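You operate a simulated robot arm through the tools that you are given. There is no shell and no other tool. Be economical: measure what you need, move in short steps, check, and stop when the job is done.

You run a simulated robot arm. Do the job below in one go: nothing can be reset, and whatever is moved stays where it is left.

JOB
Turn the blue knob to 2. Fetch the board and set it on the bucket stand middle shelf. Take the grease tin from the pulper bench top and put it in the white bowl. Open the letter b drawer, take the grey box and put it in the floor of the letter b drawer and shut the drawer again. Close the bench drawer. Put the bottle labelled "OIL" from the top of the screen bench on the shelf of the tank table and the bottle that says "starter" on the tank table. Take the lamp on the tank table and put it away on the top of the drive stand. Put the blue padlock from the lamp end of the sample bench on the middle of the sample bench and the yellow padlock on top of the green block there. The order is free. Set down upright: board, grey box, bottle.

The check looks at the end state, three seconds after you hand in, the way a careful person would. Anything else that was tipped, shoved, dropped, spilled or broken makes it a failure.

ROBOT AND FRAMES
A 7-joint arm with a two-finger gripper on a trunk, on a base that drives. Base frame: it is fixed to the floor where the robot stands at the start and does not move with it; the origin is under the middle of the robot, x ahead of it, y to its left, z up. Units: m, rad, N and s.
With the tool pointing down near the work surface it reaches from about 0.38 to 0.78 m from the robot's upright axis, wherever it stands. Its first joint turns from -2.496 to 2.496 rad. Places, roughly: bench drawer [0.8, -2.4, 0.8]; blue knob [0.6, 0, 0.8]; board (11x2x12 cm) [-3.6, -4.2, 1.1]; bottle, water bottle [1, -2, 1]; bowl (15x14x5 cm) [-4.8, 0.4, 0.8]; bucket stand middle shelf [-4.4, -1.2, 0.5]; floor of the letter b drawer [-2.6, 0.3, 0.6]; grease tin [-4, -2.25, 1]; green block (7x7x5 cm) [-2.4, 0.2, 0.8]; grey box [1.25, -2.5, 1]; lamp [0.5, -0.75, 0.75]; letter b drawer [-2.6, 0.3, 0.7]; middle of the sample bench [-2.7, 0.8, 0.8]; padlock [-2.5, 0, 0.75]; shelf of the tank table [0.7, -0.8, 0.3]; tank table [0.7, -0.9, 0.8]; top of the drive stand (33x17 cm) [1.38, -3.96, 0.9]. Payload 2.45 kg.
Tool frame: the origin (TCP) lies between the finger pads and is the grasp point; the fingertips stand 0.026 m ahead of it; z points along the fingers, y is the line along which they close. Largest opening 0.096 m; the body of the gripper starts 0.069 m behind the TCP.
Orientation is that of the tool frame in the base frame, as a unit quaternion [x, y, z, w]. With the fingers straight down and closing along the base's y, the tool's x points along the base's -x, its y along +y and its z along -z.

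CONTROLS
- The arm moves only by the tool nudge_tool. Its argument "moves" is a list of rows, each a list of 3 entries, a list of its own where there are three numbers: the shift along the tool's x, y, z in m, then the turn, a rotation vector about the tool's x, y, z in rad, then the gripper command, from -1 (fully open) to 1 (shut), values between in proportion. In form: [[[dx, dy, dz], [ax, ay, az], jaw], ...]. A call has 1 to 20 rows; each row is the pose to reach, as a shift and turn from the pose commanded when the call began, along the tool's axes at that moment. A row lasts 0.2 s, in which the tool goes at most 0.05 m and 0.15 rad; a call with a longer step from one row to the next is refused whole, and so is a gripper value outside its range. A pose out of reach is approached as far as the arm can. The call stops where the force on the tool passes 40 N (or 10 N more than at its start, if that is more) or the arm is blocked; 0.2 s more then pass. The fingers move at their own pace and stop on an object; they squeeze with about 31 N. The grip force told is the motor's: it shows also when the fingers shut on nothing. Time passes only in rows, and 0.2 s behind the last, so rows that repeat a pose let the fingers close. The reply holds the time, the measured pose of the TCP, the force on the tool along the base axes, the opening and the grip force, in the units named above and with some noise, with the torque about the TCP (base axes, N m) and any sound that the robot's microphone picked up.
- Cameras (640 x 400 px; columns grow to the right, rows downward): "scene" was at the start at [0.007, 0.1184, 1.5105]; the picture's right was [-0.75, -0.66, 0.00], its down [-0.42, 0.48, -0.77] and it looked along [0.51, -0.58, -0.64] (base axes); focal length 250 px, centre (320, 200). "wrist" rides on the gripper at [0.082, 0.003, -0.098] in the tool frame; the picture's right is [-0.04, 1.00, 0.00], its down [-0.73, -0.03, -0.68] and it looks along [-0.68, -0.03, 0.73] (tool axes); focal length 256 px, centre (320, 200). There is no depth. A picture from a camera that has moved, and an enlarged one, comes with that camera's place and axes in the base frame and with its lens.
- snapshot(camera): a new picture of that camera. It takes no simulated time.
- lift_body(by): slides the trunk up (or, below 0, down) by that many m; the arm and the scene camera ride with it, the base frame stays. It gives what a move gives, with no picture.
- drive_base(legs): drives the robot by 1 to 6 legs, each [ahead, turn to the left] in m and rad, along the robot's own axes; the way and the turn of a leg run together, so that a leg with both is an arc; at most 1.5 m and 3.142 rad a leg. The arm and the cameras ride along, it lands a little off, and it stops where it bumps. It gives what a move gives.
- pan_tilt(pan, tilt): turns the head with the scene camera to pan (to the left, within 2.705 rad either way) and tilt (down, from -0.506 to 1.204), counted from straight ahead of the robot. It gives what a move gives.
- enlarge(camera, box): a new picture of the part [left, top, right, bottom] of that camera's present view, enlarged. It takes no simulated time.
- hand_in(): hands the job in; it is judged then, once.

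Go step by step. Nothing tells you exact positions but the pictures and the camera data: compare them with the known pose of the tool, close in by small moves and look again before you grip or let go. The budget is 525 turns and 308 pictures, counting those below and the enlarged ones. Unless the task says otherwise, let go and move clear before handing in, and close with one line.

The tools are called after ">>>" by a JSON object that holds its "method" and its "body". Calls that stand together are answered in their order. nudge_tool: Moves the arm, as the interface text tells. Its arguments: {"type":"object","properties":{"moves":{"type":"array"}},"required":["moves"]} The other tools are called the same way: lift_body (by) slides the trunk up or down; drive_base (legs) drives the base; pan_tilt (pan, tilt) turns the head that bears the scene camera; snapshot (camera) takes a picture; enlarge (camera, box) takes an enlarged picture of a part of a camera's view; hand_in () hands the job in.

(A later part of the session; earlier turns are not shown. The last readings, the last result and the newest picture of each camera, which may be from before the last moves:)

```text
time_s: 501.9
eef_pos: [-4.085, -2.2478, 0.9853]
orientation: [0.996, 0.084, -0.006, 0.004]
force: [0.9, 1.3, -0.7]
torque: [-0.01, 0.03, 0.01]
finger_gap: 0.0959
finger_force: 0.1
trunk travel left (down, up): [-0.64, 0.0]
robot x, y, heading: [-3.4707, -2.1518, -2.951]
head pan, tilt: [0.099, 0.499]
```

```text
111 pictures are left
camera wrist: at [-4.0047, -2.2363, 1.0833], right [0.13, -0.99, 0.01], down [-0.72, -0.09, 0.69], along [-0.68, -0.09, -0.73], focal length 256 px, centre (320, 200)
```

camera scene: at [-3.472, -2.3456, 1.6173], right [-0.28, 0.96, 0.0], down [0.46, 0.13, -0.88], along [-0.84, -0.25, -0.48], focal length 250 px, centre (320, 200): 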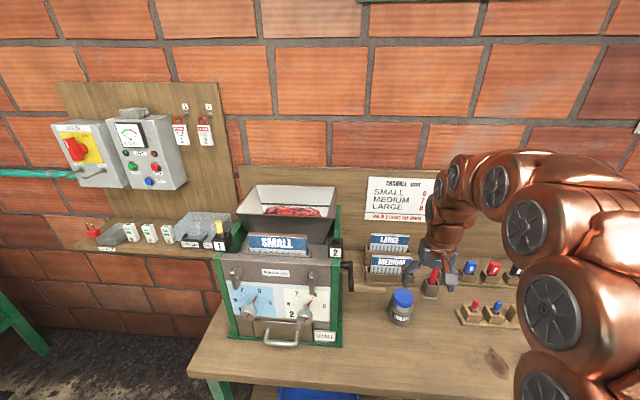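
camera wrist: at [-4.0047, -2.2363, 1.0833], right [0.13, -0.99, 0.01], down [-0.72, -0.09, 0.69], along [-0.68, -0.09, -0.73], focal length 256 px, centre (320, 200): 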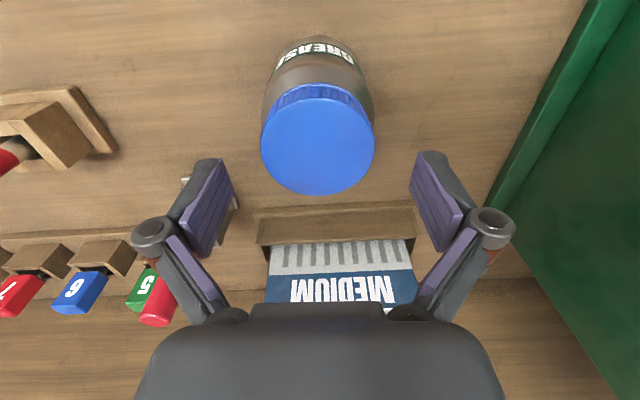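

>>> {"method": "nudge_tool", "body": {"moves": [[[0, -0.001, 0.025], [0, 0, 0], -1], [[0, -0.001, 0.05], [0, 0, 0], -1], [[0, -0.001, 0.064], [0, 0, 0], -1], [[0, -0.001, 0.064], [0, 0, 0], 0], [[0, -0.001, 0.064], [0, 0, 0], 1], [[0, -0.001, 0.064], [0, 0, 0], 1], [[0, -0.001, 0.064], [0, 0, 0], 1]]}}

>>> {"method": "snapshot", "body": {"camera": "wrist"}}

```text
time_s: 503.6
eef_pos: [-4.0853, -2.2466, 0.9214]
orientation: [0.996, 0.085, -0.005, 0.003]
force: [0.3, -0.4, 0.8]
torque: [-0.06, -0.08, 0.02]
finger_gap: 0.0712
finger_force: 31.1
trunk travel left (down, up): [-0.64, 0.0]
robot x, y, heading: [-3.467, -2.1491, -2.953]
head pan, tilt: [0.099, 0.499]
```

```text
110 pictures are left
camera wrist: at [-4.0049, -2.2353, 1.0199], right [0.13, -0.99, 0.01], down [-0.72, -0.09, 0.69], along [-0.68, -0.09, -0.73], focal length 256 px, centre (320, 200)
```

wrist: 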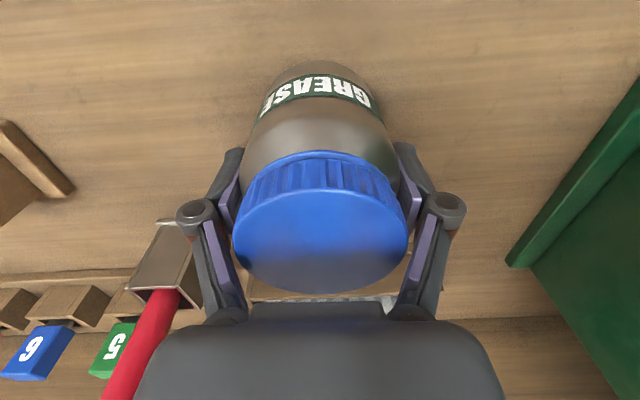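

>>> {"method": "nudge_tool", "body": {"moves": [[[0, 0, -0.03], [0, 0, 0], 1], [[0, 0, -0.07], [0, 0, 0], 1], [[0, 0, -0.115], [0, 0, 0], 1], [[0, 0, -0.16], [0, 0, 0], 1], [[0.03, 0, -0.19], [0, 0, 0], 1], [[0.075, 0, -0.2], [0, 0, 0], 1], [[0.12, 0, -0.2], [0, 0, 0], 1], [[0.165, 0, -0.2], [0, 0, 0], 1]]}}

>>> {"method": "snapshot", "body": {"camera": "scene"}}

```text
time_s: 505.4
eef_pos: [-3.9223, -2.2166, 1.1204]
orientation: [0.996, 0.085, -0.004, 0.004]
force: [-0.5, 0.0, -3.6]
torque: [0.0, 0.0, 0.03]
finger_gap: 0.0711
finger_force: 30.9
trunk travel left (down, up): [-0.64, 0.0]
robot x, y, heading: [-3.4666, -2.151, -2.954]
head pan, tilt: [0.099, 0.499]
```

```text
109 pictures are left
camera scene: at [-3.4729, -2.3459, 1.6172], right [-0.28, 0.96, 0.0], down [0.46, 0.14, -0.88], along [-0.84, -0.25, -0.48], focal length 250 px, centre (320, 200)
```

scene: 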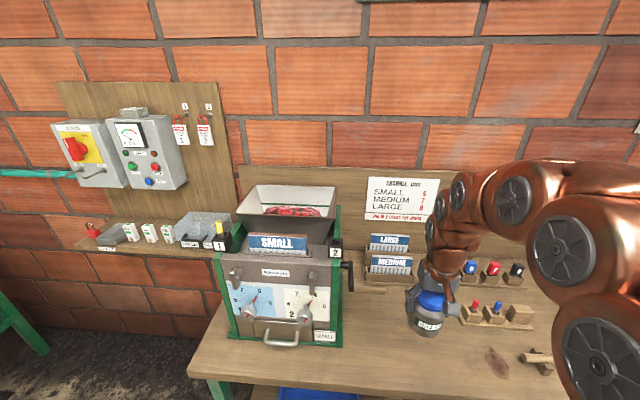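

>>> {"method": "drive_base", "body": {"legs": [[-0.3, 0], [0, -1.585], [1.4, 0], [0.4, 0]]}}

>>> {"method": "pan_tilt", "body": {"pan": 1.0, "tilt": 0.5}}

>>> {"method": "snapshot", "body": {"camera": "scene"}}

```text
time_s: 519.9
eef_pos: [-3.4842, 0.1375, 1.1206]
orientation: [0.751, -0.66, -0.006, -0.002]
force: [1.1, 0.2, -2.7]
torque: [-0.01, 0.04, -0.02]
finger_gap: 0.0708
finger_force: 30.6
trunk travel left (down, up): [-0.64, 0.0]
robot x, y, heading: [-3.4347, -0.3199, 1.719]
head pan, tilt: [0.099, 0.499]
```

```text
time_s: 521.1
eef_pos: [-3.484, 0.1383, 1.1218]
orientation: [0.751, -0.66, -0.007, 0.0]
force: [0.3, 0.1, -2.7]
torque: [0.01, -0.01, -0.01]
finger_gap: 0.0713
finger_force: 31.2
trunk travel left (down, up): [-0.64, 0.0]
robot x, y, heading: [-3.432, -0.3167, 1.717]
head pan, tilt: [1.0, 0.499]
```

```text
108 pictures are left
camera scene: at [-3.6921, -0.3566, 1.6172], right [0.41, 0.91, 0.0], down [0.44, -0.2, -0.88], along [-0.8, 0.36, -0.48], focal length 250 px, centre (320, 200)
```

scene: 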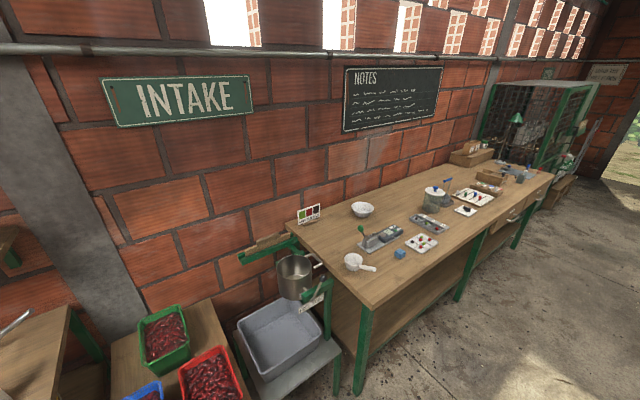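

The white bowl is at about (-4.79, 0.43) on the intake bench, rather deep from the front edge. I drive up squarely in front of it.

>>> {"method": "drive_base", "body": {"legs": [[1.02, 0], [0, 1.64], [0.3, 0]]}}

>>> {"method": "pan_tilt", "body": {"pan": 0.1, "tilt": 0.6}}

>>> {"method": "snapshot", "body": {"camera": "scene"}}

>>> {"method": "snapshot", "body": {"camera": "wrist"}}

```text
time_s: 532.0
eef_pos: [-4.328, 0.5197, 1.1206]
orientation: [0.994, 0.11, -0.006, 0.004]
force: [-0.5, -0.7, -2.6]
torque: [0.01, 0.03, 0.0]
finger_gap: 0.0712
finger_force: 31.0
trunk travel left (down, up): [-0.64, 0.0]
robot x, y, heading: [-3.8782, 0.6076, -2.903]
head pan, tilt: [1.0, 0.499]
```

```text
time_s: 533.2
eef_pos: [-4.3271, 0.5198, 1.1206]
orientation: [0.994, 0.11, -0.005, 0.004]
force: [0.2, -0.4, -3.0]
torque: [0.02, -0.01, 0.01]
finger_gap: 0.0714
finger_force: 30.9
trunk travel left (down, up): [-0.64, 0.0]
robot x, y, heading: [-3.8781, 0.6122, -2.903]
head pan, tilt: [0.099, 0.6]
```

```text
107 pictures are left
camera scene: at [-3.869, 0.4147, 1.6082], right [-0.33, 0.94, 0.0], down [0.53, 0.19, -0.83], along [-0.78, -0.27, -0.56], focal length 250 px, centre (320, 200)
```

scene: 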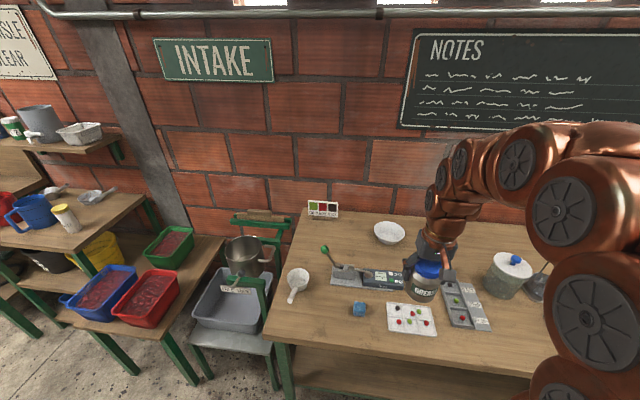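

```text
106 pictures are left
camera wrist: at [-4.2474, 0.5359, 1.2193], right [0.18, -0.98, 0.01], down [-0.72, -0.13, 0.69], along [-0.67, -0.13, -0.73], focal length 256 px, centre (320, 200)
```

wrist: 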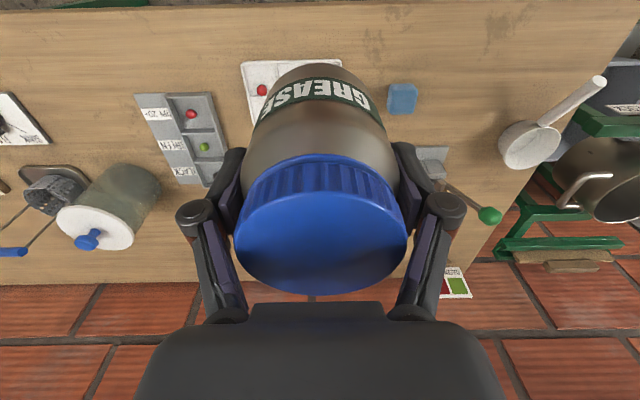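

>>> {"method": "drive_base", "body": {"legs": [[0.13, 0]]}}

>>> {"method": "nudge_tool", "body": {"moves": [[[-0.045, 0.005, 0.0], [0, 0, 0], 1], [[-0.09, 0.01, 0.0], [0, 0, 0], 1], [[-0.135, 0.015, 0.005], [0, -0.05, 0], 1], [[-0.18, 0.02, 0.01], [0, -0.1, 0], 1], [[-0.22, 0.025, 0.02], [0, -0.15, 0], 1]]}}

>>> {"method": "snapshot", "body": {"camera": "wrist"}}

>>> {"method": "snapshot", "body": {"camera": "scene"}}

```text
time_s: 534.5
eef_pos: [-4.4539, 0.4905, 1.1211]
orientation: [0.994, 0.11, -0.005, 0.005]
force: [0.6, 0.6, -3.8]
torque: [-0.02, 0.01, -0.02]
finger_gap: 0.0713
finger_force: 30.8
trunk travel left (down, up): [-0.64, 0.0]
robot x, y, heading: [-4.0034, 0.58, -2.901]
head pan, tilt: [0.099, 0.6]
```

```text
time_s: 535.7
eef_pos: [-4.6638, 0.4157, 1.1036]
orientation: [0.991, 0.109, -0.079, 0.012]
force: [0.4, 0.0, -2.6]
torque: [-0.01, 0.01, -0.01]
finger_gap: 0.0711
finger_force: 30.9
trunk travel left (down, up): [-0.64, 0.0]
robot x, y, heading: [-4.0024, 0.5798, -2.904]
head pan, tilt: [0.099, 0.6]
```

```text
105 pictures are left
camera wrist: at [-4.5701, 0.4344, 1.1892], right [0.18, -0.98, 0.01], down [-0.61, -0.1, 0.79], along [-0.77, -0.15, -0.62], focal length 256 px, centre (320, 200)
```

wrist: 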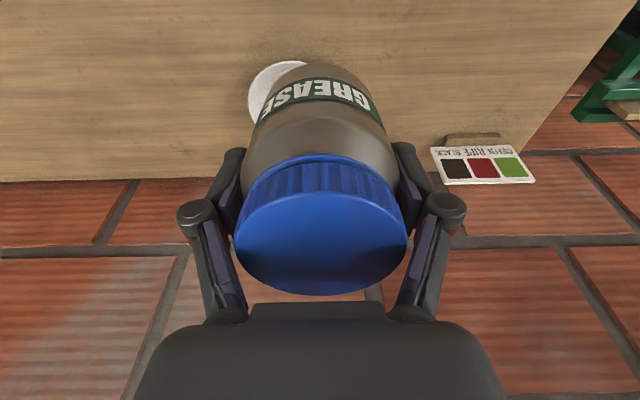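

```text
104 pictures are left
camera scene: at [-3.9959, 0.384, 1.6081], right [-0.33, 0.94, 0.0], down [0.53, 0.19, -0.83], along [-0.78, -0.27, -0.56], focal length 250 px, centre (320, 200)
```

scene: 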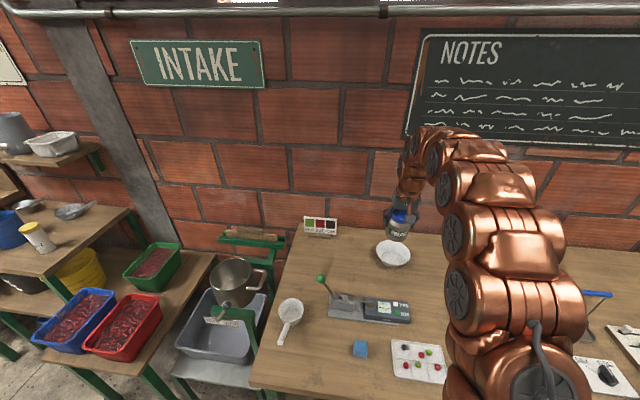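

>>> {"method": "nudge_tool", "body": {"moves": [[[-0.028, -0.011, 0.03], [0, 0, 0], 1], [[-0.056, -0.022, 0.06], [0, 0, 0], 1], [[-0.084, -0.033, 0.09], [0, 0, 0], 1], [[-0.112, -0.0436, 0.1224], [0, 0, 0], 1]]}}

>>> {"method": "snapshot", "body": {"camera": "wrist"}}

>>> {"method": "enlarge", "body": {"camera": "scene", "box": [310, 180, 470, 300]}}

```text
time_s: 536.7
eef_pos: [-4.8006, 0.4298, 1.001]
orientation: [0.991, 0.109, -0.08, 0.012]
force: [1.0, 0.0, -2.1]
torque: [0.03, 0.04, 0.02]
finger_gap: 0.0713
finger_force: 31.2
trunk travel left (down, up): [-0.64, 0.0]
robot x, y, heading: [-4.0028, 0.5813, -2.903]
head pan, tilt: [0.099, 0.6]
```

```text
103 pictures are left
camera wrist: at [-4.7072, 0.4486, 1.0856], right [0.18, -0.98, 0.01], down [-0.61, -0.1, 0.79], along [-0.77, -0.15, -0.62], focal length 256 px, centre (320, 200)
```

wrist: 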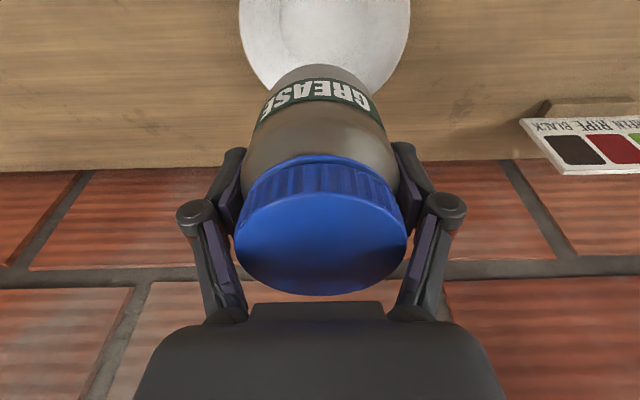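

```text
3.33 times, centred on (390, 240) of scene
camera zoom: at [-3.996, 0.3839, 1.6081], right [-0.33, 0.94, 0.0], down [0.53, 0.19, -0.83], along [-0.78, -0.27, -0.56], focal length 832 px, centre (87, 67)
```

zoom: 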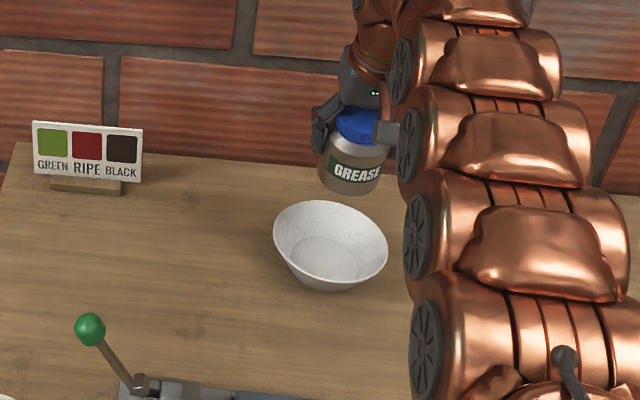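

>>> {"method": "nudge_tool", "body": {"moves": [[[0.008, 0.002, 0], [0, 0.05, 0], 1], [[0.015, 0.004, 0.005], [0, 0.1, 0], 1], [[0.015, 0.004, 0.02], [0, 0.15, 0], 1], [[0.015, 0.004, 0.04], [0, 0.15, 0], 1]]}}

>>> {"method": "snapshot", "body": {"camera": "wrist"}}

>>> {"method": "enlarge", "body": {"camera": "scene", "box": [310, 180, 470, 300]}}

```text
time_s: 537.7
eef_pos: [-4.7792, 0.4268, 0.9797]
orientation: [0.994, 0.11, -0.005, 0.004]
force: [0.3, -0.7, -2.4]
torque: [-0.01, 0.01, -0.02]
finger_gap: 0.0713
finger_force: 30.7
out of reach, approached as far as the arm can: row 3, 4
trunk travel left (down, up): [-0.64, 0.0]
robot x, y, heading: [-4.0026, 0.5782, -2.905]
head pan, tilt: [0.099, 0.6]
```

```text
101 pictures are left
camera wrist: at [-4.6998, 0.4422, 1.0775], right [0.18, -0.98, 0.01], down [-0.72, -0.13, 0.69], along [-0.67, -0.13, -0.73], focal length 256 px, centre (320, 200)
```

wrist: 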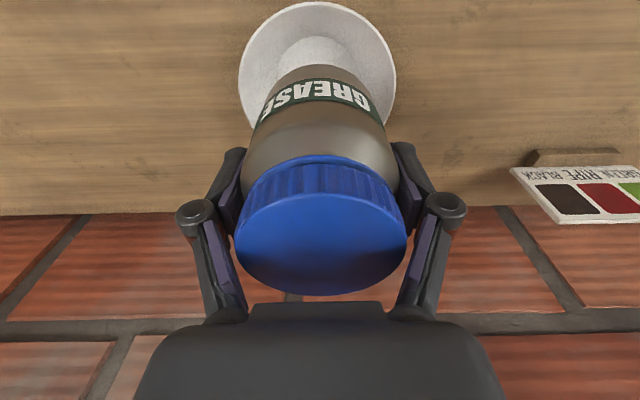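

```text
3.33 times, centred on (390, 240) of scene
camera zoom: at [-3.996, 0.384, 1.6082], right [-0.33, 0.94, 0.0], down [0.53, 0.19, -0.83], along [-0.78, -0.27, -0.56], focal length 832 px, centre (87, 67)
```

zoom: 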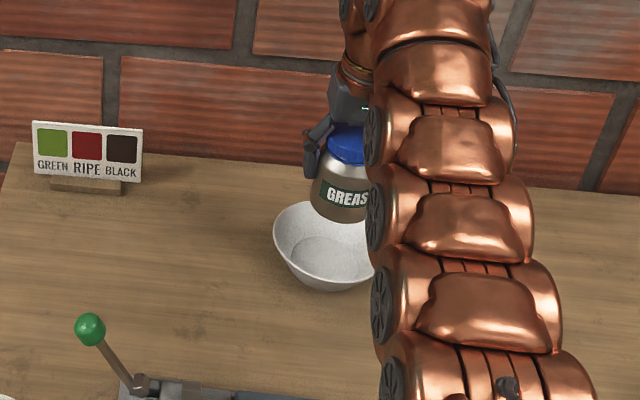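

>>> {"method": "nudge_tool", "body": {"moves": [[[-0.004, 0, 0.03], [0, 0, 0], 1], [[-0.004, 0, 0.06], [0, 0, 0], 1], [[-0.004, 0, 0.08], [0, 0, 0], 1], [[-0.004, 0, 0.088], [0, 0, 0], 1], [[-0.004, 0, 0.096], [0, 0, 0], 1], [[-0.004, 0, 0.104], [0, 0, 0], 1], [[-0.004, 0, 0.112], [0, 0, 0], 1]]}}

>>> {"method": "snapshot", "body": {"camera": "wrist"}}

```text
time_s: 539.3
eef_pos: [-4.783, 0.4242, 0.8679]
orientation: [0.994, 0.111, -0.005, 0.004]
force: [2.9, 1.1, 11.3]
torque: [0.09, -0.31, -0.01]
finger_gap: 0.0713
finger_force: 31.0
trunk travel left (down, up): [-0.64, 0.0]
robot x, y, heading: [-4.0075, 0.5724, -2.902]
head pan, tilt: [0.099, 0.6]
```

```text
99 pictures are left
camera wrist: at [-4.7033, 0.4399, 0.9667], right [0.18, -0.98, 0.01], down [-0.72, -0.13, 0.69], along [-0.68, -0.13, -0.73], focal length 256 px, centre (320, 200)
```

wrist: 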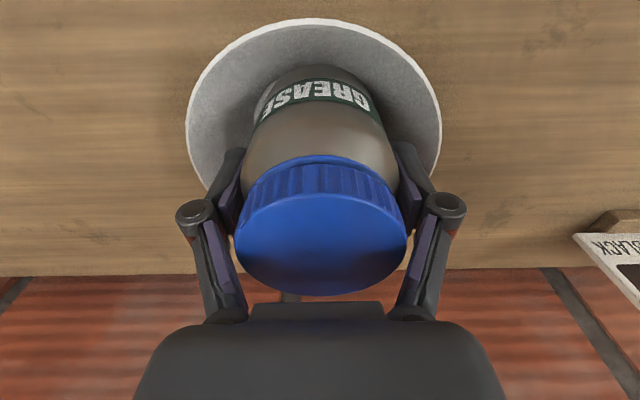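

>>> {"method": "nudge_tool", "body": {"moves": [[[0, 0, 0], [0, 0, 0], -0.6], [[0, 0, 0], [0, 0, 0], -0.8], [[0, 0, 0], [0, 0, 0], -0.8], [[0, 0, -0.03], [0, 0, 0], -0.8], [[0, 0, -0.07], [0, 0, 0], -0.8], [[0, 0, -0.11], [0, 0, 0], -0.8], [[0.03, 0, -0.15], [0, 0, 0], -0.8], [[0.07, 0, -0.18], [0, 0, 0], -1], [[0.115, 0, -0.2], [0, 0, 0], -1], [[0.16, 0, -0.22], [0, 0, 0], -1], [[0.2, 0, -0.24], [0, 0, 0], -1]]}}

>>> {"method": "enlarge", "body": {"camera": "scene", "box": [310, 180, 470, 300]}}

```text
time_s: 541.7
eef_pos: [-4.5857, 0.4678, 1.1071]
orientation: [0.994, 0.111, -0.006, 0.005]
force: [-0.2, 0.6, 0.8]
torque: [0.01, 0.03, 0.03]
finger_gap: 0.0958
finger_force: 0.1
out of reach, approached as far as the arm can: row 6
trunk travel left (down, up): [-0.64, 0.0]
robot x, y, heading: [-4.0053, 0.5773, -2.899]
head pan, tilt: [0.099, 0.6]
```

```text
3.33 times, centred on (390, 240) of scene
camera zoom: at [-3.9951, 0.3842, 1.6083], right [-0.33, 0.94, 0.0], down [0.53, 0.19, -0.83], along [-0.78, -0.27, -0.56], focal length 832 px, centre (87, 67)
```

zoom: 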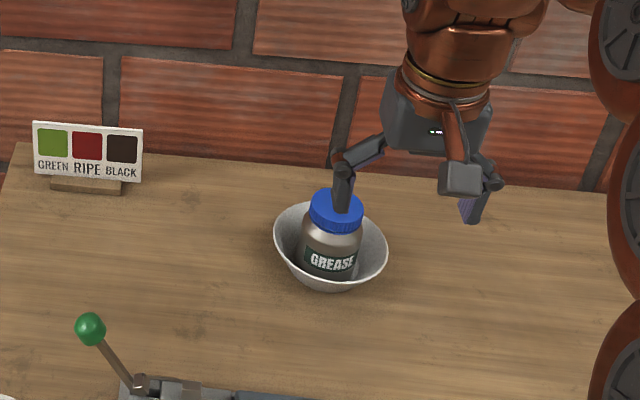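

The grease jar stands in the bowl. Now for the board near (-3.6, -4.2); I drive down the aisle.

>>> {"method": "nudge_tool", "body": {"moves": [[[0.04, 0, 0], [0, 0, 0], -1], [[0.08, 0, 0], [0, 0, 0], -1], [[0.12, 0, -0.01], [0, 0, 0], -1]]}}

>>> {"method": "drive_base", "body": {"legs": [[-0.45, 0], [0, 1.49], [1.3, 0], [1.2, 0], [0.9, 0]]}}

>>> {"method": "pan_tilt", "body": {"pan": -0.6, "tilt": 0.35}}

>>> {"method": "snapshot", "body": {"camera": "scene"}}

```text
time_s: 542.5
eef_pos: [-4.4683, 0.4963, 1.1149]
orientation: [0.994, 0.11, -0.004, 0.004]
force: [-0.5, -0.1, -0.6]
torque: [-0.01, -0.05, -0.01]
finger_gap: 0.096
finger_force: 0.1
trunk travel left (down, up): [-0.64, 0.0]
robot x, y, heading: [-4.0062, 0.578, -2.903]
head pan, tilt: [0.099, 0.6]
```

```text
time_s: 565.0
eef_pos: [-2.9798, -3.1345, 1.1147]
orientation: [0.655, 0.755, 0.0, 0.006]
force: [0.1, -0.5, 0.2]
torque: [0.0, 0.01, 0.03]
finger_gap: 0.0957
finger_force: 0.1
trunk travel left (down, up): [-0.64, 0.0]
robot x, y, heading: [-3.0225, -2.6652, -1.417]
head pan, tilt: [0.099, 0.6]
```

```text
time_s: 566.1
eef_pos: [-2.9794, -3.1341, 1.1146]
orientation: [0.656, 0.755, 0.0, 0.006]
force: [0.1, 0.0, -0.3]
torque: [-0.03, 0.0, -0.01]
finger_gap: 0.0961
finger_force: 0.2
trunk travel left (down, up): [-0.64, 0.0]
robot x, y, heading: [-3.0245, -2.6643, -1.416]
head pan, tilt: [-0.6, 0.351]
```

```text
97 pictures are left
camera scene: at [-2.8911, -2.6707, 1.6309], right [-0.9, 0.43, 0.0], down [0.15, 0.31, -0.94], along [-0.4, -0.85, -0.34], focal length 250 px, centre (320, 200)
```

scene: 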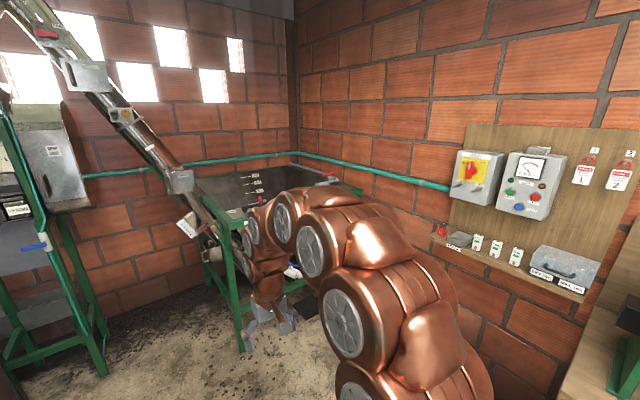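

>>> {"method": "nudge_tool", "body": {"moves": [[[0, 0.045, 0], [0, 0, 0], -1], [[0, 0.09, 0], [0, 0, 0], -1], [[0.01, 0.135, 0], [0, 0, 0], -1], [[0.02, 0.18, 0], [0, 0, 0], -1], [[0.03, 0.225, 0], [0, 0, 0], -1], [[0.05, 0.265, 0], [0, 0, 0], -1], [[0.07, 0.3, 0], [0, 0, 0], -1]]}}

>>> {"method": "snapshot", "body": {"camera": "scene"}}

```text
time_s: 567.7
eef_pos: [-2.6939, -3.0226, 1.1179]
orientation: [0.656, 0.755, -0.001, 0.007]
force: [0.2, -0.6, -0.2]
torque: [0.04, -0.05, 0.02]
finger_gap: 0.0962
finger_force: 0.0
trunk travel left (down, up): [-0.64, 0.0]
robot x, y, heading: [-3.0216, -2.6623, -1.415]
head pan, tilt: [-0.6, 0.351]
```

```text
96 pictures are left
camera scene: at [-2.8912, -2.671, 1.6309], right [-0.9, 0.43, 0.0], down [0.15, 0.31, -0.94], along [-0.4, -0.85, -0.34], focal length 250 px, centre (320, 200)
```

scene: 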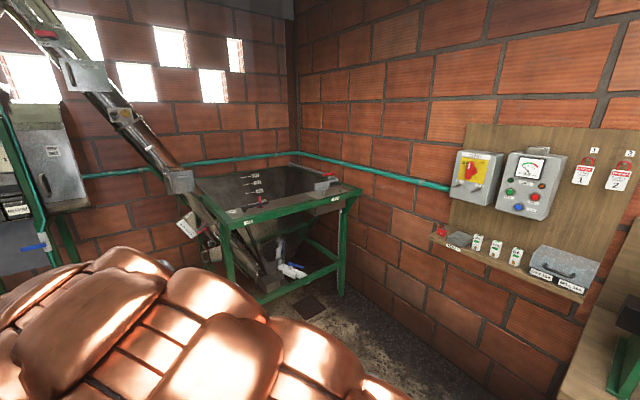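

>>> {"method": "enlarge", "body": {"camera": "scene", "box": [170, 140, 370, 310]}}

```text
2.35 times, centred on (270, 225) of scene
camera zoom: at [-2.8912, -2.671, 1.6309], right [-0.9, 0.43, 0.0], down [0.15, 0.31, -0.94], along [-0.4, -0.85, -0.34], focal length 588 px, centre (438, 141)
```

zoom: 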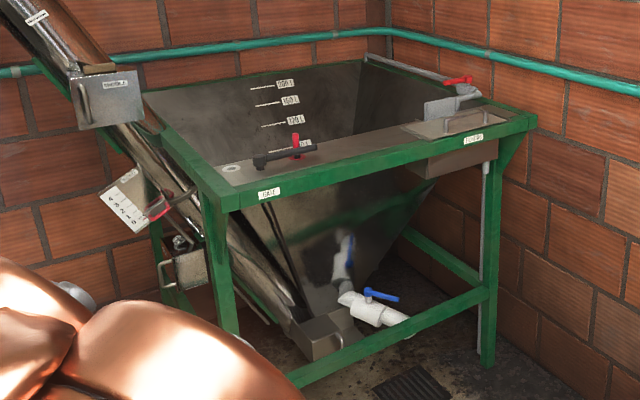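

>>> {"method": "enlarge", "body": {"camera": "scene", "box": [280, 155, 350, 205]}}

```text
8.00 times, centred on (315, 180) of scene
camera zoom: at [-2.8912, -2.671, 1.6309], right [-0.9, 0.43, 0.0], down [0.15, 0.31, -0.94], along [-0.4, -0.85, -0.34], focal length 1998 px, centre (360, 360)
```

zoom: 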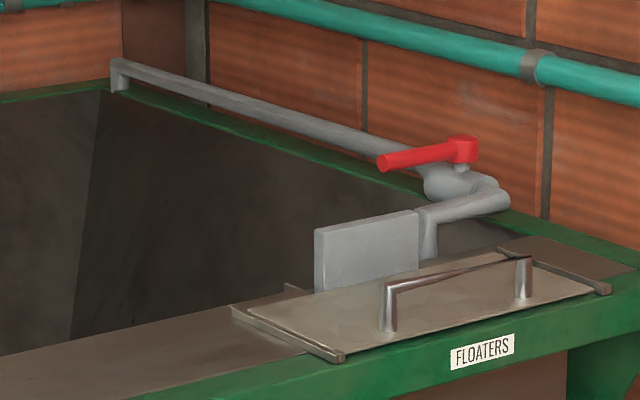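

The board is the grey plate standing behind the FLOATERS lid of the hopper in the corner, about (-3.62, -4.2, 1.1). I bring the arm in and drive round the paper on the floor to it.

>>> {"method": "nudge_tool", "body": {"moves": [[[0.0, -0.045, -0.02], [0, 0, 0], -1], [[0.0, -0.09, -0.04], [0, 0, 0], -1], [[0.0, -0.135, -0.06], [0, 0, 0], -1], [[0.0, -0.18, -0.08], [0, 0, 0], -1], [[0.0, -0.225, -0.09], [0, 0, 0], -1], [[0.0, -0.26, -0.1], [0, 0, 0], -1]]}}

>>> {"method": "drive_base", "body": {"legs": [[0, -0.18], [0.72, 0], [0, -1.0], [0.4, 0]]}}

>>> {"method": "pan_tilt", "body": {"pan": 0.6, "tilt": 0.5}}

>>> {"method": "snapshot", "body": {"camera": "scene"}}

```text
time_s: 569.1
eef_pos: [-2.9501, -3.0571, 1.2161]
orientation: [0.655, 0.755, -0.001, 0.006]
force: [1.0, -0.3, 1.5]
torque: [-0.01, 0.02, 0.0]
finger_gap: 0.0961
finger_force: 0.0
trunk travel left (down, up): [-0.64, 0.0]
robot x, y, heading: [-3.0197, -2.667, -1.415]
head pan, tilt: [-0.6, 0.351]
```

```text
time_s: 578.4
eef_pos: [-3.7193, -3.8008, 1.2157]
orientation: [0.965, 0.261, -0.004, 0.005]
force: [-0.3, 0.5, -0.2]
torque: [0.02, -0.02, 0.02]
finger_gap: 0.0961
finger_force: 0.1
trunk travel left (down, up): [-0.64, 0.0]
robot x, y, heading: [-3.3849, -3.5825, -2.597]
head pan, tilt: [-0.6, 0.351]
```

```text
time_s: 579.8
eef_pos: [-3.7194, -3.8009, 1.2161]
orientation: [0.965, 0.261, -0.004, 0.004]
force: [0.3, 0.1, -0.3]
torque: [-0.04, 0.0, 0.03]
finger_gap: 0.0959
finger_force: 0.0
trunk travel left (down, up): [-0.64, 0.0]
robot x, y, heading: [-3.385, -3.5807, -2.599]
head pan, tilt: [0.6, 0.499]
```

```text
93 pictures are left
camera scene: at [-3.2845, -3.7954, 1.6172], right [-0.91, 0.41, 0.0], down [0.2, 0.44, -0.88], along [-0.36, -0.8, -0.48], focal length 250 px, centre (320, 200)
```

scene: 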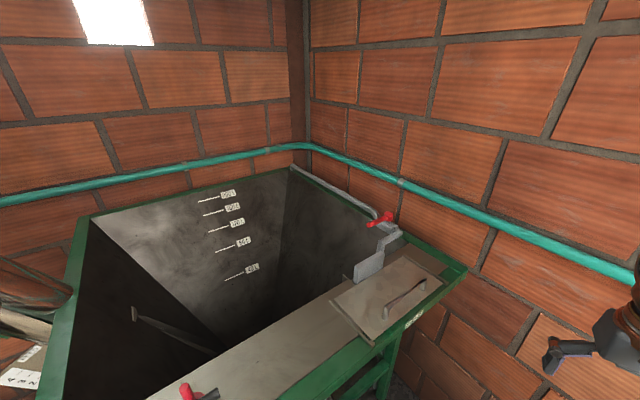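

>>> {"method": "enlarge", "body": {"camera": "scene", "box": [320, 200, 480, 320]}}

```text
3.33 times, centred on (400, 260) of scene
camera zoom: at [-3.2845, -3.7954, 1.6172], right [-0.91, 0.41, 0.0], down [0.2, 0.44, -0.88], along [-0.36, -0.8, -0.48], focal length 832 px, centre (53, 0)
```

zoom: 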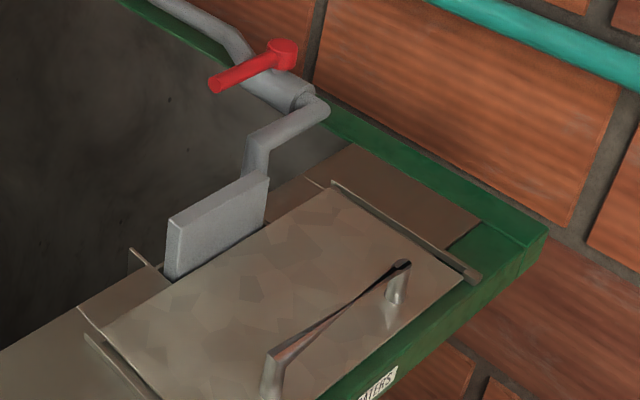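

>>> {"method": "drive_base", "body": {"legs": [[0, 0.66], [0.12, 0]]}}

>>> {"method": "pan_tilt", "body": {"pan": -0.05, "tilt": 0.7}}

>>> {"method": "snapshot", "body": {"camera": "wrist"}}

>>> {"method": "snapshot", "body": {"camera": "scene"}}

```text
time_s: 582.8
eef_pos: [-3.5522, -4.0763, 1.2173]
orientation: [0.824, 0.567, -0.002, 0.006]
force: [0.2, -0.8, 0.3]
torque: [0.02, -0.02, 0.03]
finger_gap: 0.0959
finger_force: 0.1
trunk travel left (down, up): [-0.64, 0.0]
robot x, y, heading: [-3.4249, -3.6934, -1.919]
head pan, tilt: [0.6, 0.499]
```

```text
time_s: 583.9
eef_pos: [-3.5526, -4.0761, 1.2165]
orientation: [0.824, 0.566, -0.002, 0.006]
force: [-0.5, 0.2, 0.5]
torque: [-0.03, -0.02, 0.02]
finger_gap: 0.0956
finger_force: 0.0
trunk travel left (down, up): [-0.64, 0.0]
robot x, y, heading: [-3.4255, -3.6985, -1.915]
head pan, tilt: [-0.051, 0.7]
```

```text
91 pictures are left
camera wrist: at [-3.5215, -4.0003, 1.3145], right [0.92, -0.4, 0.01], down [-0.29, -0.67, 0.69], along [-0.27, -0.63, -0.73], focal length 256 px, centre (320, 200)
```

wrist: 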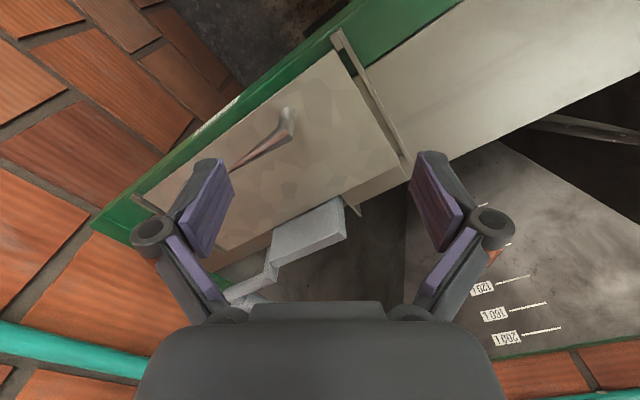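

```text
90 pictures are left
camera scene: at [-3.2709, -3.7909, 1.5995], right [-0.92, 0.39, 0.0], down [0.25, 0.59, -0.77], along [-0.3, -0.7, -0.64], focal length 250 px, centre (320, 200)
```

scene: 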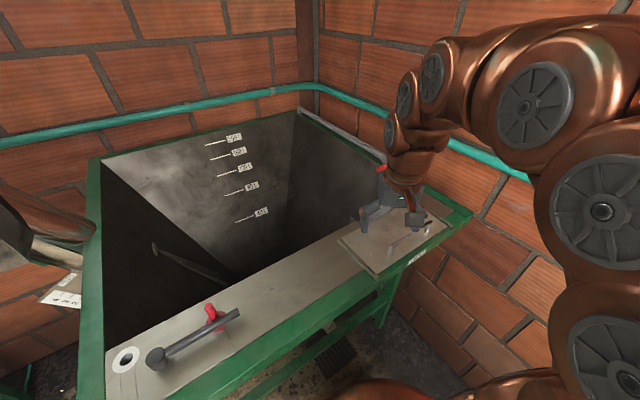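

>>> {"method": "nudge_tool", "body": {"moves": [[[-0.02, -0.002, 0], [0, 0, 0.145], -1], [[-0.045, -0.003, 0], [0, 0, 0.29], -1], [[-0.07, -0.005, 0], [0, 0, 0.435], -1], [[-0.095, -0.006, 0], [0, 0, 0.58], -1], [[-0.12, -0.006, 0], [0, 0, 0.725], -1], [[-0.14, -0.006, 0], [0, 0, 0.87], -1], [[-0.155, -0.006, 0], [0, 0, 1.0], -1]]}}

>>> {"method": "snapshot", "body": {"camera": "wrist"}}

>>> {"method": "enlarge", "body": {"camera": "scene", "box": [320, 150, 480, 290]}}

```text
time_s: 585.5
eef_pos: [-3.614, -4.2189, 1.2168]
orientation: [0.995, 0.1, 0.002, 0.006]
force: [-0.1, -0.5, 1.0]
torque: [0.0, -0.01, 0.01]
finger_gap: 0.096
finger_force: 0.0
trunk travel left (down, up): [-0.64, 0.0]
robot x, y, heading: [-3.4242, -3.6954, -1.917]
head pan, tilt: [-0.051, 0.7]
```

```text
89 pictures are left
camera wrist: at [-3.5345, -4.2044, 1.3162], right [0.16, -0.99, 0.01], down [-0.73, -0.11, 0.68], along [-0.67, -0.12, -0.74], focal length 256 px, centre (320, 200)
```

wrist: 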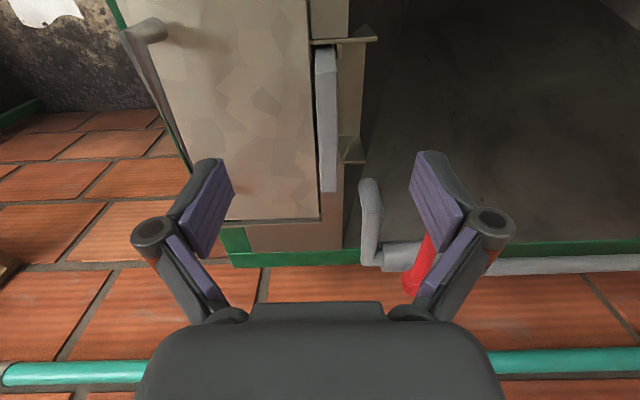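

```text
2.86 times, centred on (400, 220) of scene
camera zoom: at [-3.271, -3.7908, 1.5995], right [-0.92, 0.39, 0.0], down [0.25, 0.59, -0.77], along [-0.3, -0.7, -0.64], focal length 714 px, centre (91, 143)
```

zoom: 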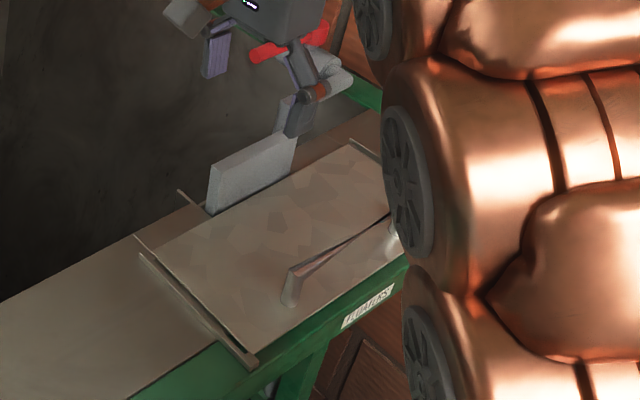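

>>> {"method": "nudge_tool", "body": {"moves": [[[0, 0.005, 0.02], [0, 0, 0], -0.2], [[0, 0.005, 0.05], [0, 0, 0], -0.2], [[0, 0.005, 0.075], [0, 0, 0], -0.2]]}}

>>> {"method": "snapshot", "body": {"camera": "wrist"}}

>>> {"method": "enlarge", "body": {"camera": "scene", "box": [320, 150, 480, 290]}}

```text
time_s: 586.2
eef_pos: [-3.613, -4.2254, 1.1422]
orientation: [0.995, 0.102, 0.001, 0.006]
force: [-0.3, 0.5, 0.1]
torque: [-0.01, -0.02, 0.03]
finger_gap: 0.0578
finger_force: 0.0
trunk travel left (down, up): [-0.64, 0.0]
robot x, y, heading: [-3.4206, -3.6973, -1.921]
head pan, tilt: [-0.051, 0.7]
```

```text
87 pictures are left
camera wrist: at [-3.534, -4.2094, 1.2416], right [0.16, -0.99, 0.01], down [-0.73, -0.11, 0.68], along [-0.67, -0.12, -0.73], focal length 256 px, centre (320, 200)
```

wrist: 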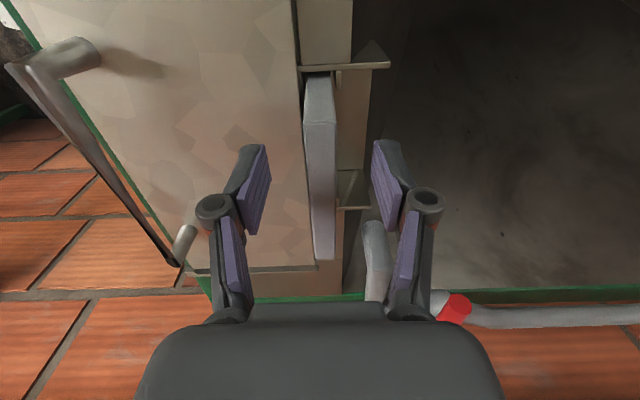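

```text
2.86 times, centred on (400, 220) of scene
camera zoom: at [-3.271, -3.7909, 1.5995], right [-0.92, 0.39, 0.0], down [0.25, 0.59, -0.77], along [-0.3, -0.7, -0.64], focal length 714 px, centre (91, 143)
```

zoom: 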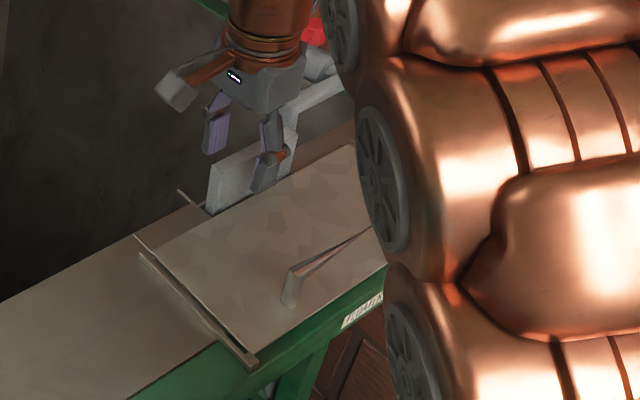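

>>> {"method": "nudge_tool", "body": {"moves": [[[0, 0, 0.015], [0, 0, 0], -0.2], [[0, 0, 0.03], [0, 0, 0], -0.2], [[0, 0, 0.03], [0, 0, 0], 0.5], [[0, 0, 0.03], [0, 0, 0], 1], [[0, 0, 0.03], [0, 0, 0], 1], [[0, 0, 0.03], [0, 0, 0], 1]]}}

>>> {"method": "snapshot", "body": {"camera": "wrist"}}

```text
time_s: 587.6
eef_pos: [-3.6126, -4.2261, 1.1138]
orientation: [0.995, 0.102, 0.001, 0.007]
force: [-0.5, 1.7, -0.4]
torque: [0.02, -0.01, -0.02]
finger_gap: 0.0153
finger_force: 31.2
trunk travel left (down, up): [-0.64, 0.0]
robot x, y, heading: [-3.4256, -3.6978, -1.919]
head pan, tilt: [-0.051, 0.7]
```

```text
85 pictures are left
camera wrist: at [-3.5343, -4.2111, 1.2124], right [0.16, -0.99, 0.01], down [-0.73, -0.11, 0.68], along [-0.67, -0.12, -0.73], focal length 256 px, centre (320, 200)
```

wrist: 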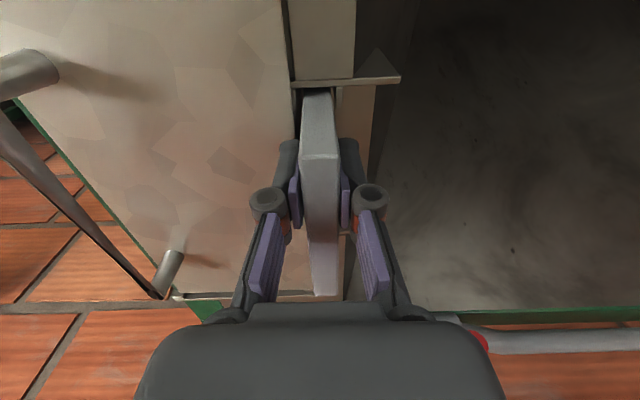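

I have the board by its top edge. I lift it straight up slowly.

>>> {"method": "nudge_tool", "body": {"moves": [[[0, 0, -0.015], [0, 0, 0], 1], [[0, 0, -0.03], [0, 0, 0], 1], [[0, 0, -0.05], [0, 0, 0], 1], [[0, 0, -0.08], [0, 0, 0], 1], [[0, 0, -0.11], [0, 0, 0], 1], [[0, 0, -0.135], [0, 0, 0], 1]]}}

>>> {"method": "snapshot", "body": {"camera": "wrist"}}

>>> {"method": "snapshot", "body": {"camera": "scene"}}

```text
time_s: 589.0
eef_pos: [-3.6132, -4.2239, 1.2487]
orientation: [0.995, 0.101, 0.002, 0.006]
force: [0.1, 0.2, -1.7]
torque: [0.03, -0.03, -0.01]
finger_gap: 0.0155
finger_force: 30.2
trunk travel left (down, up): [-0.64, 0.0]
robot x, y, heading: [-3.4259, -3.6987, -1.918]
head pan, tilt: [-0.051, 0.7]
```

```text
84 pictures are left
camera wrist: at [-3.5337, -4.2087, 1.3472], right [0.16, -0.99, 0.01], down [-0.73, -0.11, 0.68], along [-0.67, -0.12, -0.74], focal length 256 px, centre (320, 200)
```

wrist: 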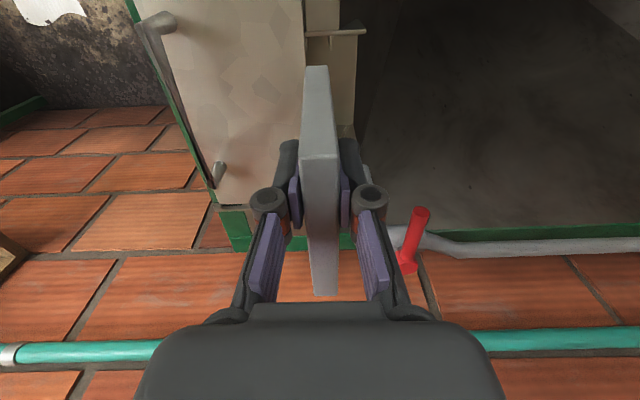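

```text
83 pictures are left
camera scene: at [-3.2711, -3.7911, 1.5995], right [-0.92, 0.39, 0.0], down [0.25, 0.59, -0.76], along [-0.3, -0.7, -0.64], focal length 250 px, centre (320, 200)
```

scene: 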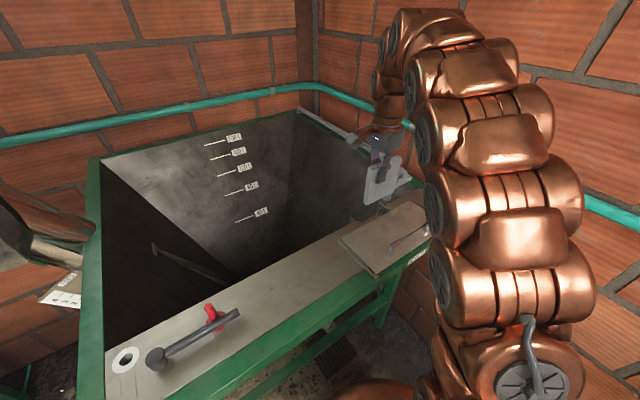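

The board is free. I draw it back over the front, reverse out, and carry it to the pulper bench to set it down upright and regrip it level for the shelf.

>>> {"method": "nudge_tool", "body": {"moves": [[[0.02, -0.045, 0], [0, 0, 0], 1], [[0.04, -0.09, 0], [0, 0, 0], 1], [[0.06, -0.135, 0], [0, 0, 0], 1], [[0.079, -0.175, 0], [0, 0, 0], 1]]}}

>>> {"method": "drive_base", "body": {"legs": [[-0.15, 0], [0, -0.68], [-0.4, 0], [0, -1.98], [1.1, 0], [0, 1.65]]}}

>>> {"method": "pan_tilt", "body": {"pan": -0.4, "tilt": 0.55}}

>>> {"method": "snapshot", "body": {"camera": "scene"}}

```text
time_s: 590.0
eef_pos: [-3.5689, -4.0358, 1.2448]
orientation: [0.995, 0.102, 0.001, 0.006]
force: [-0.3, -0.4, -2.0]
torque: [0.07, -0.02, 0.04]
finger_gap: 0.0156
finger_force: 30.6
trunk travel left (down, up): [-0.64, 0.0]
robot x, y, heading: [-3.4281, -3.6947, -1.921]
head pan, tilt: [-0.051, 0.7]
```

```text
time_s: 609.1
eef_pos: [-3.5866, -2.3483, 1.2455]
orientation: [0.926, -0.376, -0.002, 0.006]
force: [-0.7, -0.6, -3.1]
torque: [-0.04, -0.02, -0.01]
finger_gap: 0.0156
finger_force: 30.3
trunk travel left (down, up): [-0.64, 0.0]
robot x, y, heading: [-3.2283, -2.2824, -2.9]
head pan, tilt: [-0.051, 0.7]
```

```text
time_s: 610.0
eef_pos: [-3.5849, -2.3484, 1.2456]
orientation: [0.926, -0.376, -0.002, 0.006]
force: [1.2, -1.1, -2.5]
torque: [0.0, -0.03, 0.03]
finger_gap: 0.0155
finger_force: 30.8
trunk travel left (down, up): [-0.64, 0.0]
robot x, y, heading: [-3.2234, -2.2775, -2.896]
head pan, tilt: [-0.4, 0.55]
```

```text
82 pictures are left
camera scene: at [-3.221, -2.4273, 1.6126], right [0.15, 0.99, 0.0], down [0.52, -0.08, -0.85], along [-0.84, 0.13, -0.52], focal length 250 px, centre (320, 200)
```

scene: 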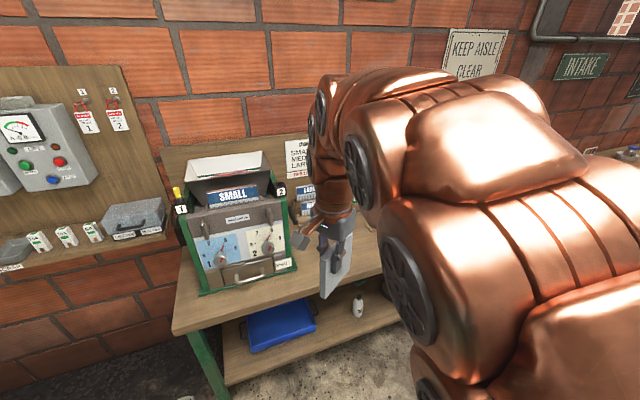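

>>> {"method": "nudge_tool", "body": {"moves": [[[0, 0, 0], [0, 0, -0.14], 1], [[0, 0, 0], [0, 0, -0.28], 1], [[0, 0, 0], [0, 0, -0.42], 1], [[0, 0, 0], [0, 0, -0.56], 1], [[0, 0, 0], [0, 0, -0.7], 1], [[0, 0, 0], [0, 0, -0.84], 1], [[0, 0, 0], [0, 0, -0.98], 1]]}}

>>> {"method": "drive_base", "body": {"legs": [[0.2, 0]]}}

>>> {"method": "snapshot", "body": {"camera": "wrist"}}

>>> {"method": "snapshot", "body": {"camera": "scene"}}

```text
time_s: 611.6
eef_pos: [-3.5861, -2.3495, 1.2449]
orientation: [0.994, 0.105, -0.004, 0.004]
force: [0.7, -0.1, -2.5]
torque: [0.0, -0.05, 0.05]
finger_gap: 0.0154
finger_force: 31.5
trunk travel left (down, up): [-0.64, 0.0]
robot x, y, heading: [-3.2217, -2.2774, -2.899]
head pan, tilt: [-0.4, 0.55]
```

```text
time_s: 613.1
eef_pos: [-3.7808, -2.3977, 1.2456]
orientation: [0.995, 0.104, -0.006, 0.004]
force: [-0.2, 1.0, -1.2]
torque: [0.03, -0.05, -0.01]
finger_gap: 0.0155
finger_force: 31.0
trunk travel left (down, up): [-0.64, 0.0]
robot x, y, heading: [-3.4201, -2.3231, -2.9]
head pan, tilt: [-0.4, 0.55]
```

```text
81 pictures are left
camera wrist: at [-3.6996, -2.3827, 1.3439], right [0.17, -0.99, 0.01], down [-0.72, -0.12, 0.69], along [-0.68, -0.12, -0.73], focal length 256 px, centre (320, 200)
```

wrist: 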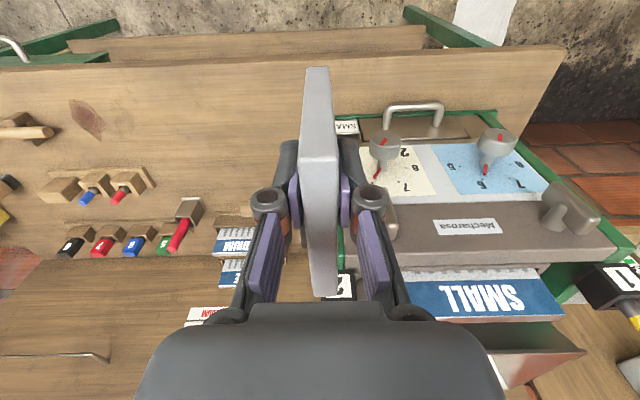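

```text
80 pictures are left
camera scene: at [-3.4149, -2.4756, 1.6127], right [0.15, 0.99, 0.0], down [0.52, -0.08, -0.85], along [-0.84, 0.13, -0.52], focal length 250 px, centre (320, 200)
```

scene: 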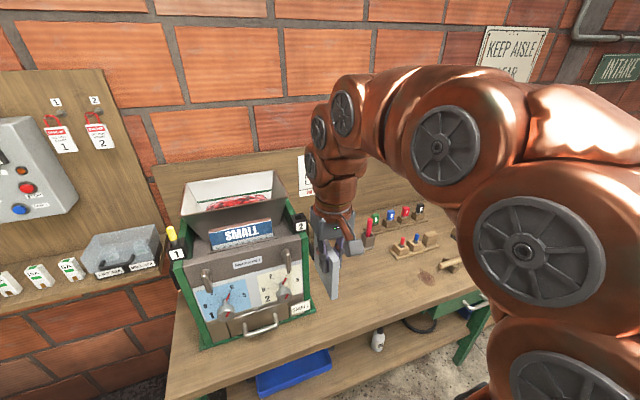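

>>> {"method": "nudge_tool", "body": {"moves": [[[-0.02, -0.045, 0], [0, 0, 0], 1], [[-0.04, -0.09, 0], [0, 0, 0], 1], [[-0.06, -0.135, 0], [0, 0, 0], 1], [[-0.08, -0.18, 0], [0, 0, 0], 1], [[-0.1, -0.225, 0.0], [0, 0, 0], 1], [[-0.12, -0.265, 0.01], [0, 0, 0], 1], [[-0.1456, -0.285, 0.04], [0, 0, 0], 1], [[-0.1456, -0.285, 0.085], [0, 0, 0], 1], [[-0.1456, -0.285, 0.13], [0, 0, 0], 1], [[-0.1456, -0.285, 0.175], [0, 0, 0], 1], [[-0.1456, -0.285, 0.22], [0, 0, 0], 1], [[-0.1456, -0.285, 0.26], [0, 0, 0], 1]]}}

>>> {"method": "pan_tilt", "body": {"pan": 0.1, "tilt": 0.65}}

>>> {"method": "snapshot", "body": {"camera": "scene"}}

>>> {"method": "snapshot", "body": {"camera": "wrist"}}

```text
time_s: 615.8
eef_pos: [-3.9838, -2.153, 0.9855]
orientation: [0.995, 0.104, -0.005, 0.006]
force: [0.1, 0.3, -0.9]
torque: [0.05, -0.02, 0.0]
finger_gap: 0.0155
finger_force: 30.6
trunk travel left (down, up): [-0.64, 0.0]
robot x, y, heading: [-3.4205, -2.328, -2.898]
head pan, tilt: [-0.4, 0.55]
```

```text
time_s: 616.7
eef_pos: [-3.9847, -2.153, 0.985]
orientation: [0.995, 0.103, -0.004, 0.005]
force: [0.2, -0.4, -2.5]
torque: [0.02, -0.03, -0.01]
finger_gap: 0.0155
finger_force: 30.9
trunk travel left (down, up): [-0.64, 0.0]
robot x, y, heading: [-3.4211, -2.3258, -2.9]
head pan, tilt: [0.099, 0.649]
```

```text
79 pictures are left
camera scene: at [-3.4084, -2.5186, 1.6039], right [-0.34, 0.94, 0.0], down [0.57, 0.2, -0.8], along [-0.75, -0.27, -0.6], focal length 250 px, centre (320, 200)
```

scene: 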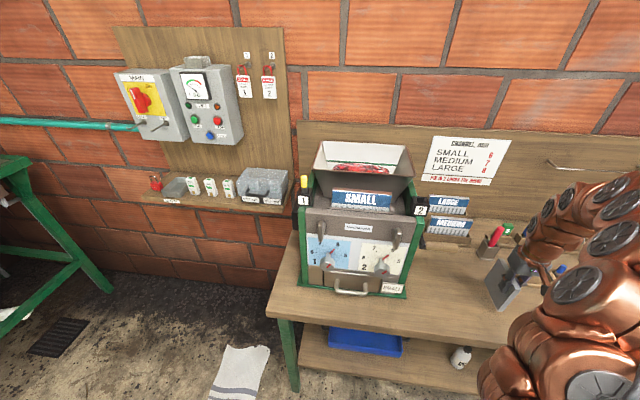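

```text
78 pictures are left
camera wrist: at [-3.9036, -2.1371, 1.0843], right [0.17, -0.99, 0.01], down [-0.72, -0.12, 0.69], along [-0.68, -0.12, -0.73], focal length 256 px, centre (320, 200)
```

wrist: 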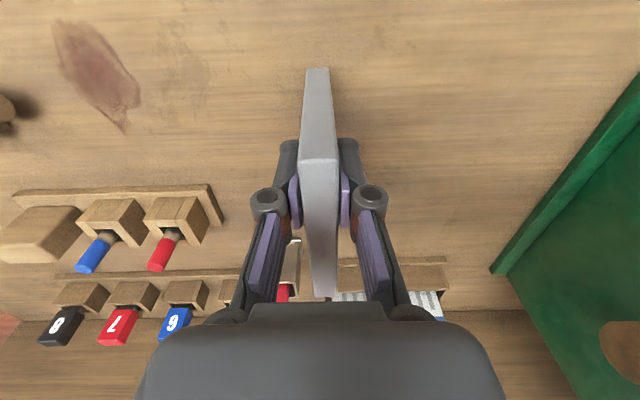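

Free bench below. I lower the board to contact.

>>> {"method": "nudge_tool", "body": {"moves": [[[0, 0, 0.015], [0, 0, 0], 1], [[0, 0, 0.028], [0, 0, 0], 1], [[0, 0, 0.036], [0, 0, 0], 1], [[0, 0, 0.042], [0, 0, 0], 1], [[0, 0, 0.048], [0, 0, 0], 1], [[0, 0, 0.054], [0, 0, 0], 1], [[0, 0, 0.06], [0, 0, 0], 1]]}}

```text
time_s: 618.3
eef_pos: [-3.983, -2.1508, 0.9256]
orientation: [0.995, 0.103, -0.005, 0.004]
force: [2.3, 0.4, 26.9]
torque: [-0.01, -0.04, -0.12]
finger_gap: 0.016
finger_force: 31.4
trunk travel left (down, up): [-0.64, 0.0]
robot x, y, heading: [-3.4155, -2.3282, -2.896]
head pan, tilt: [0.099, 0.649]
```

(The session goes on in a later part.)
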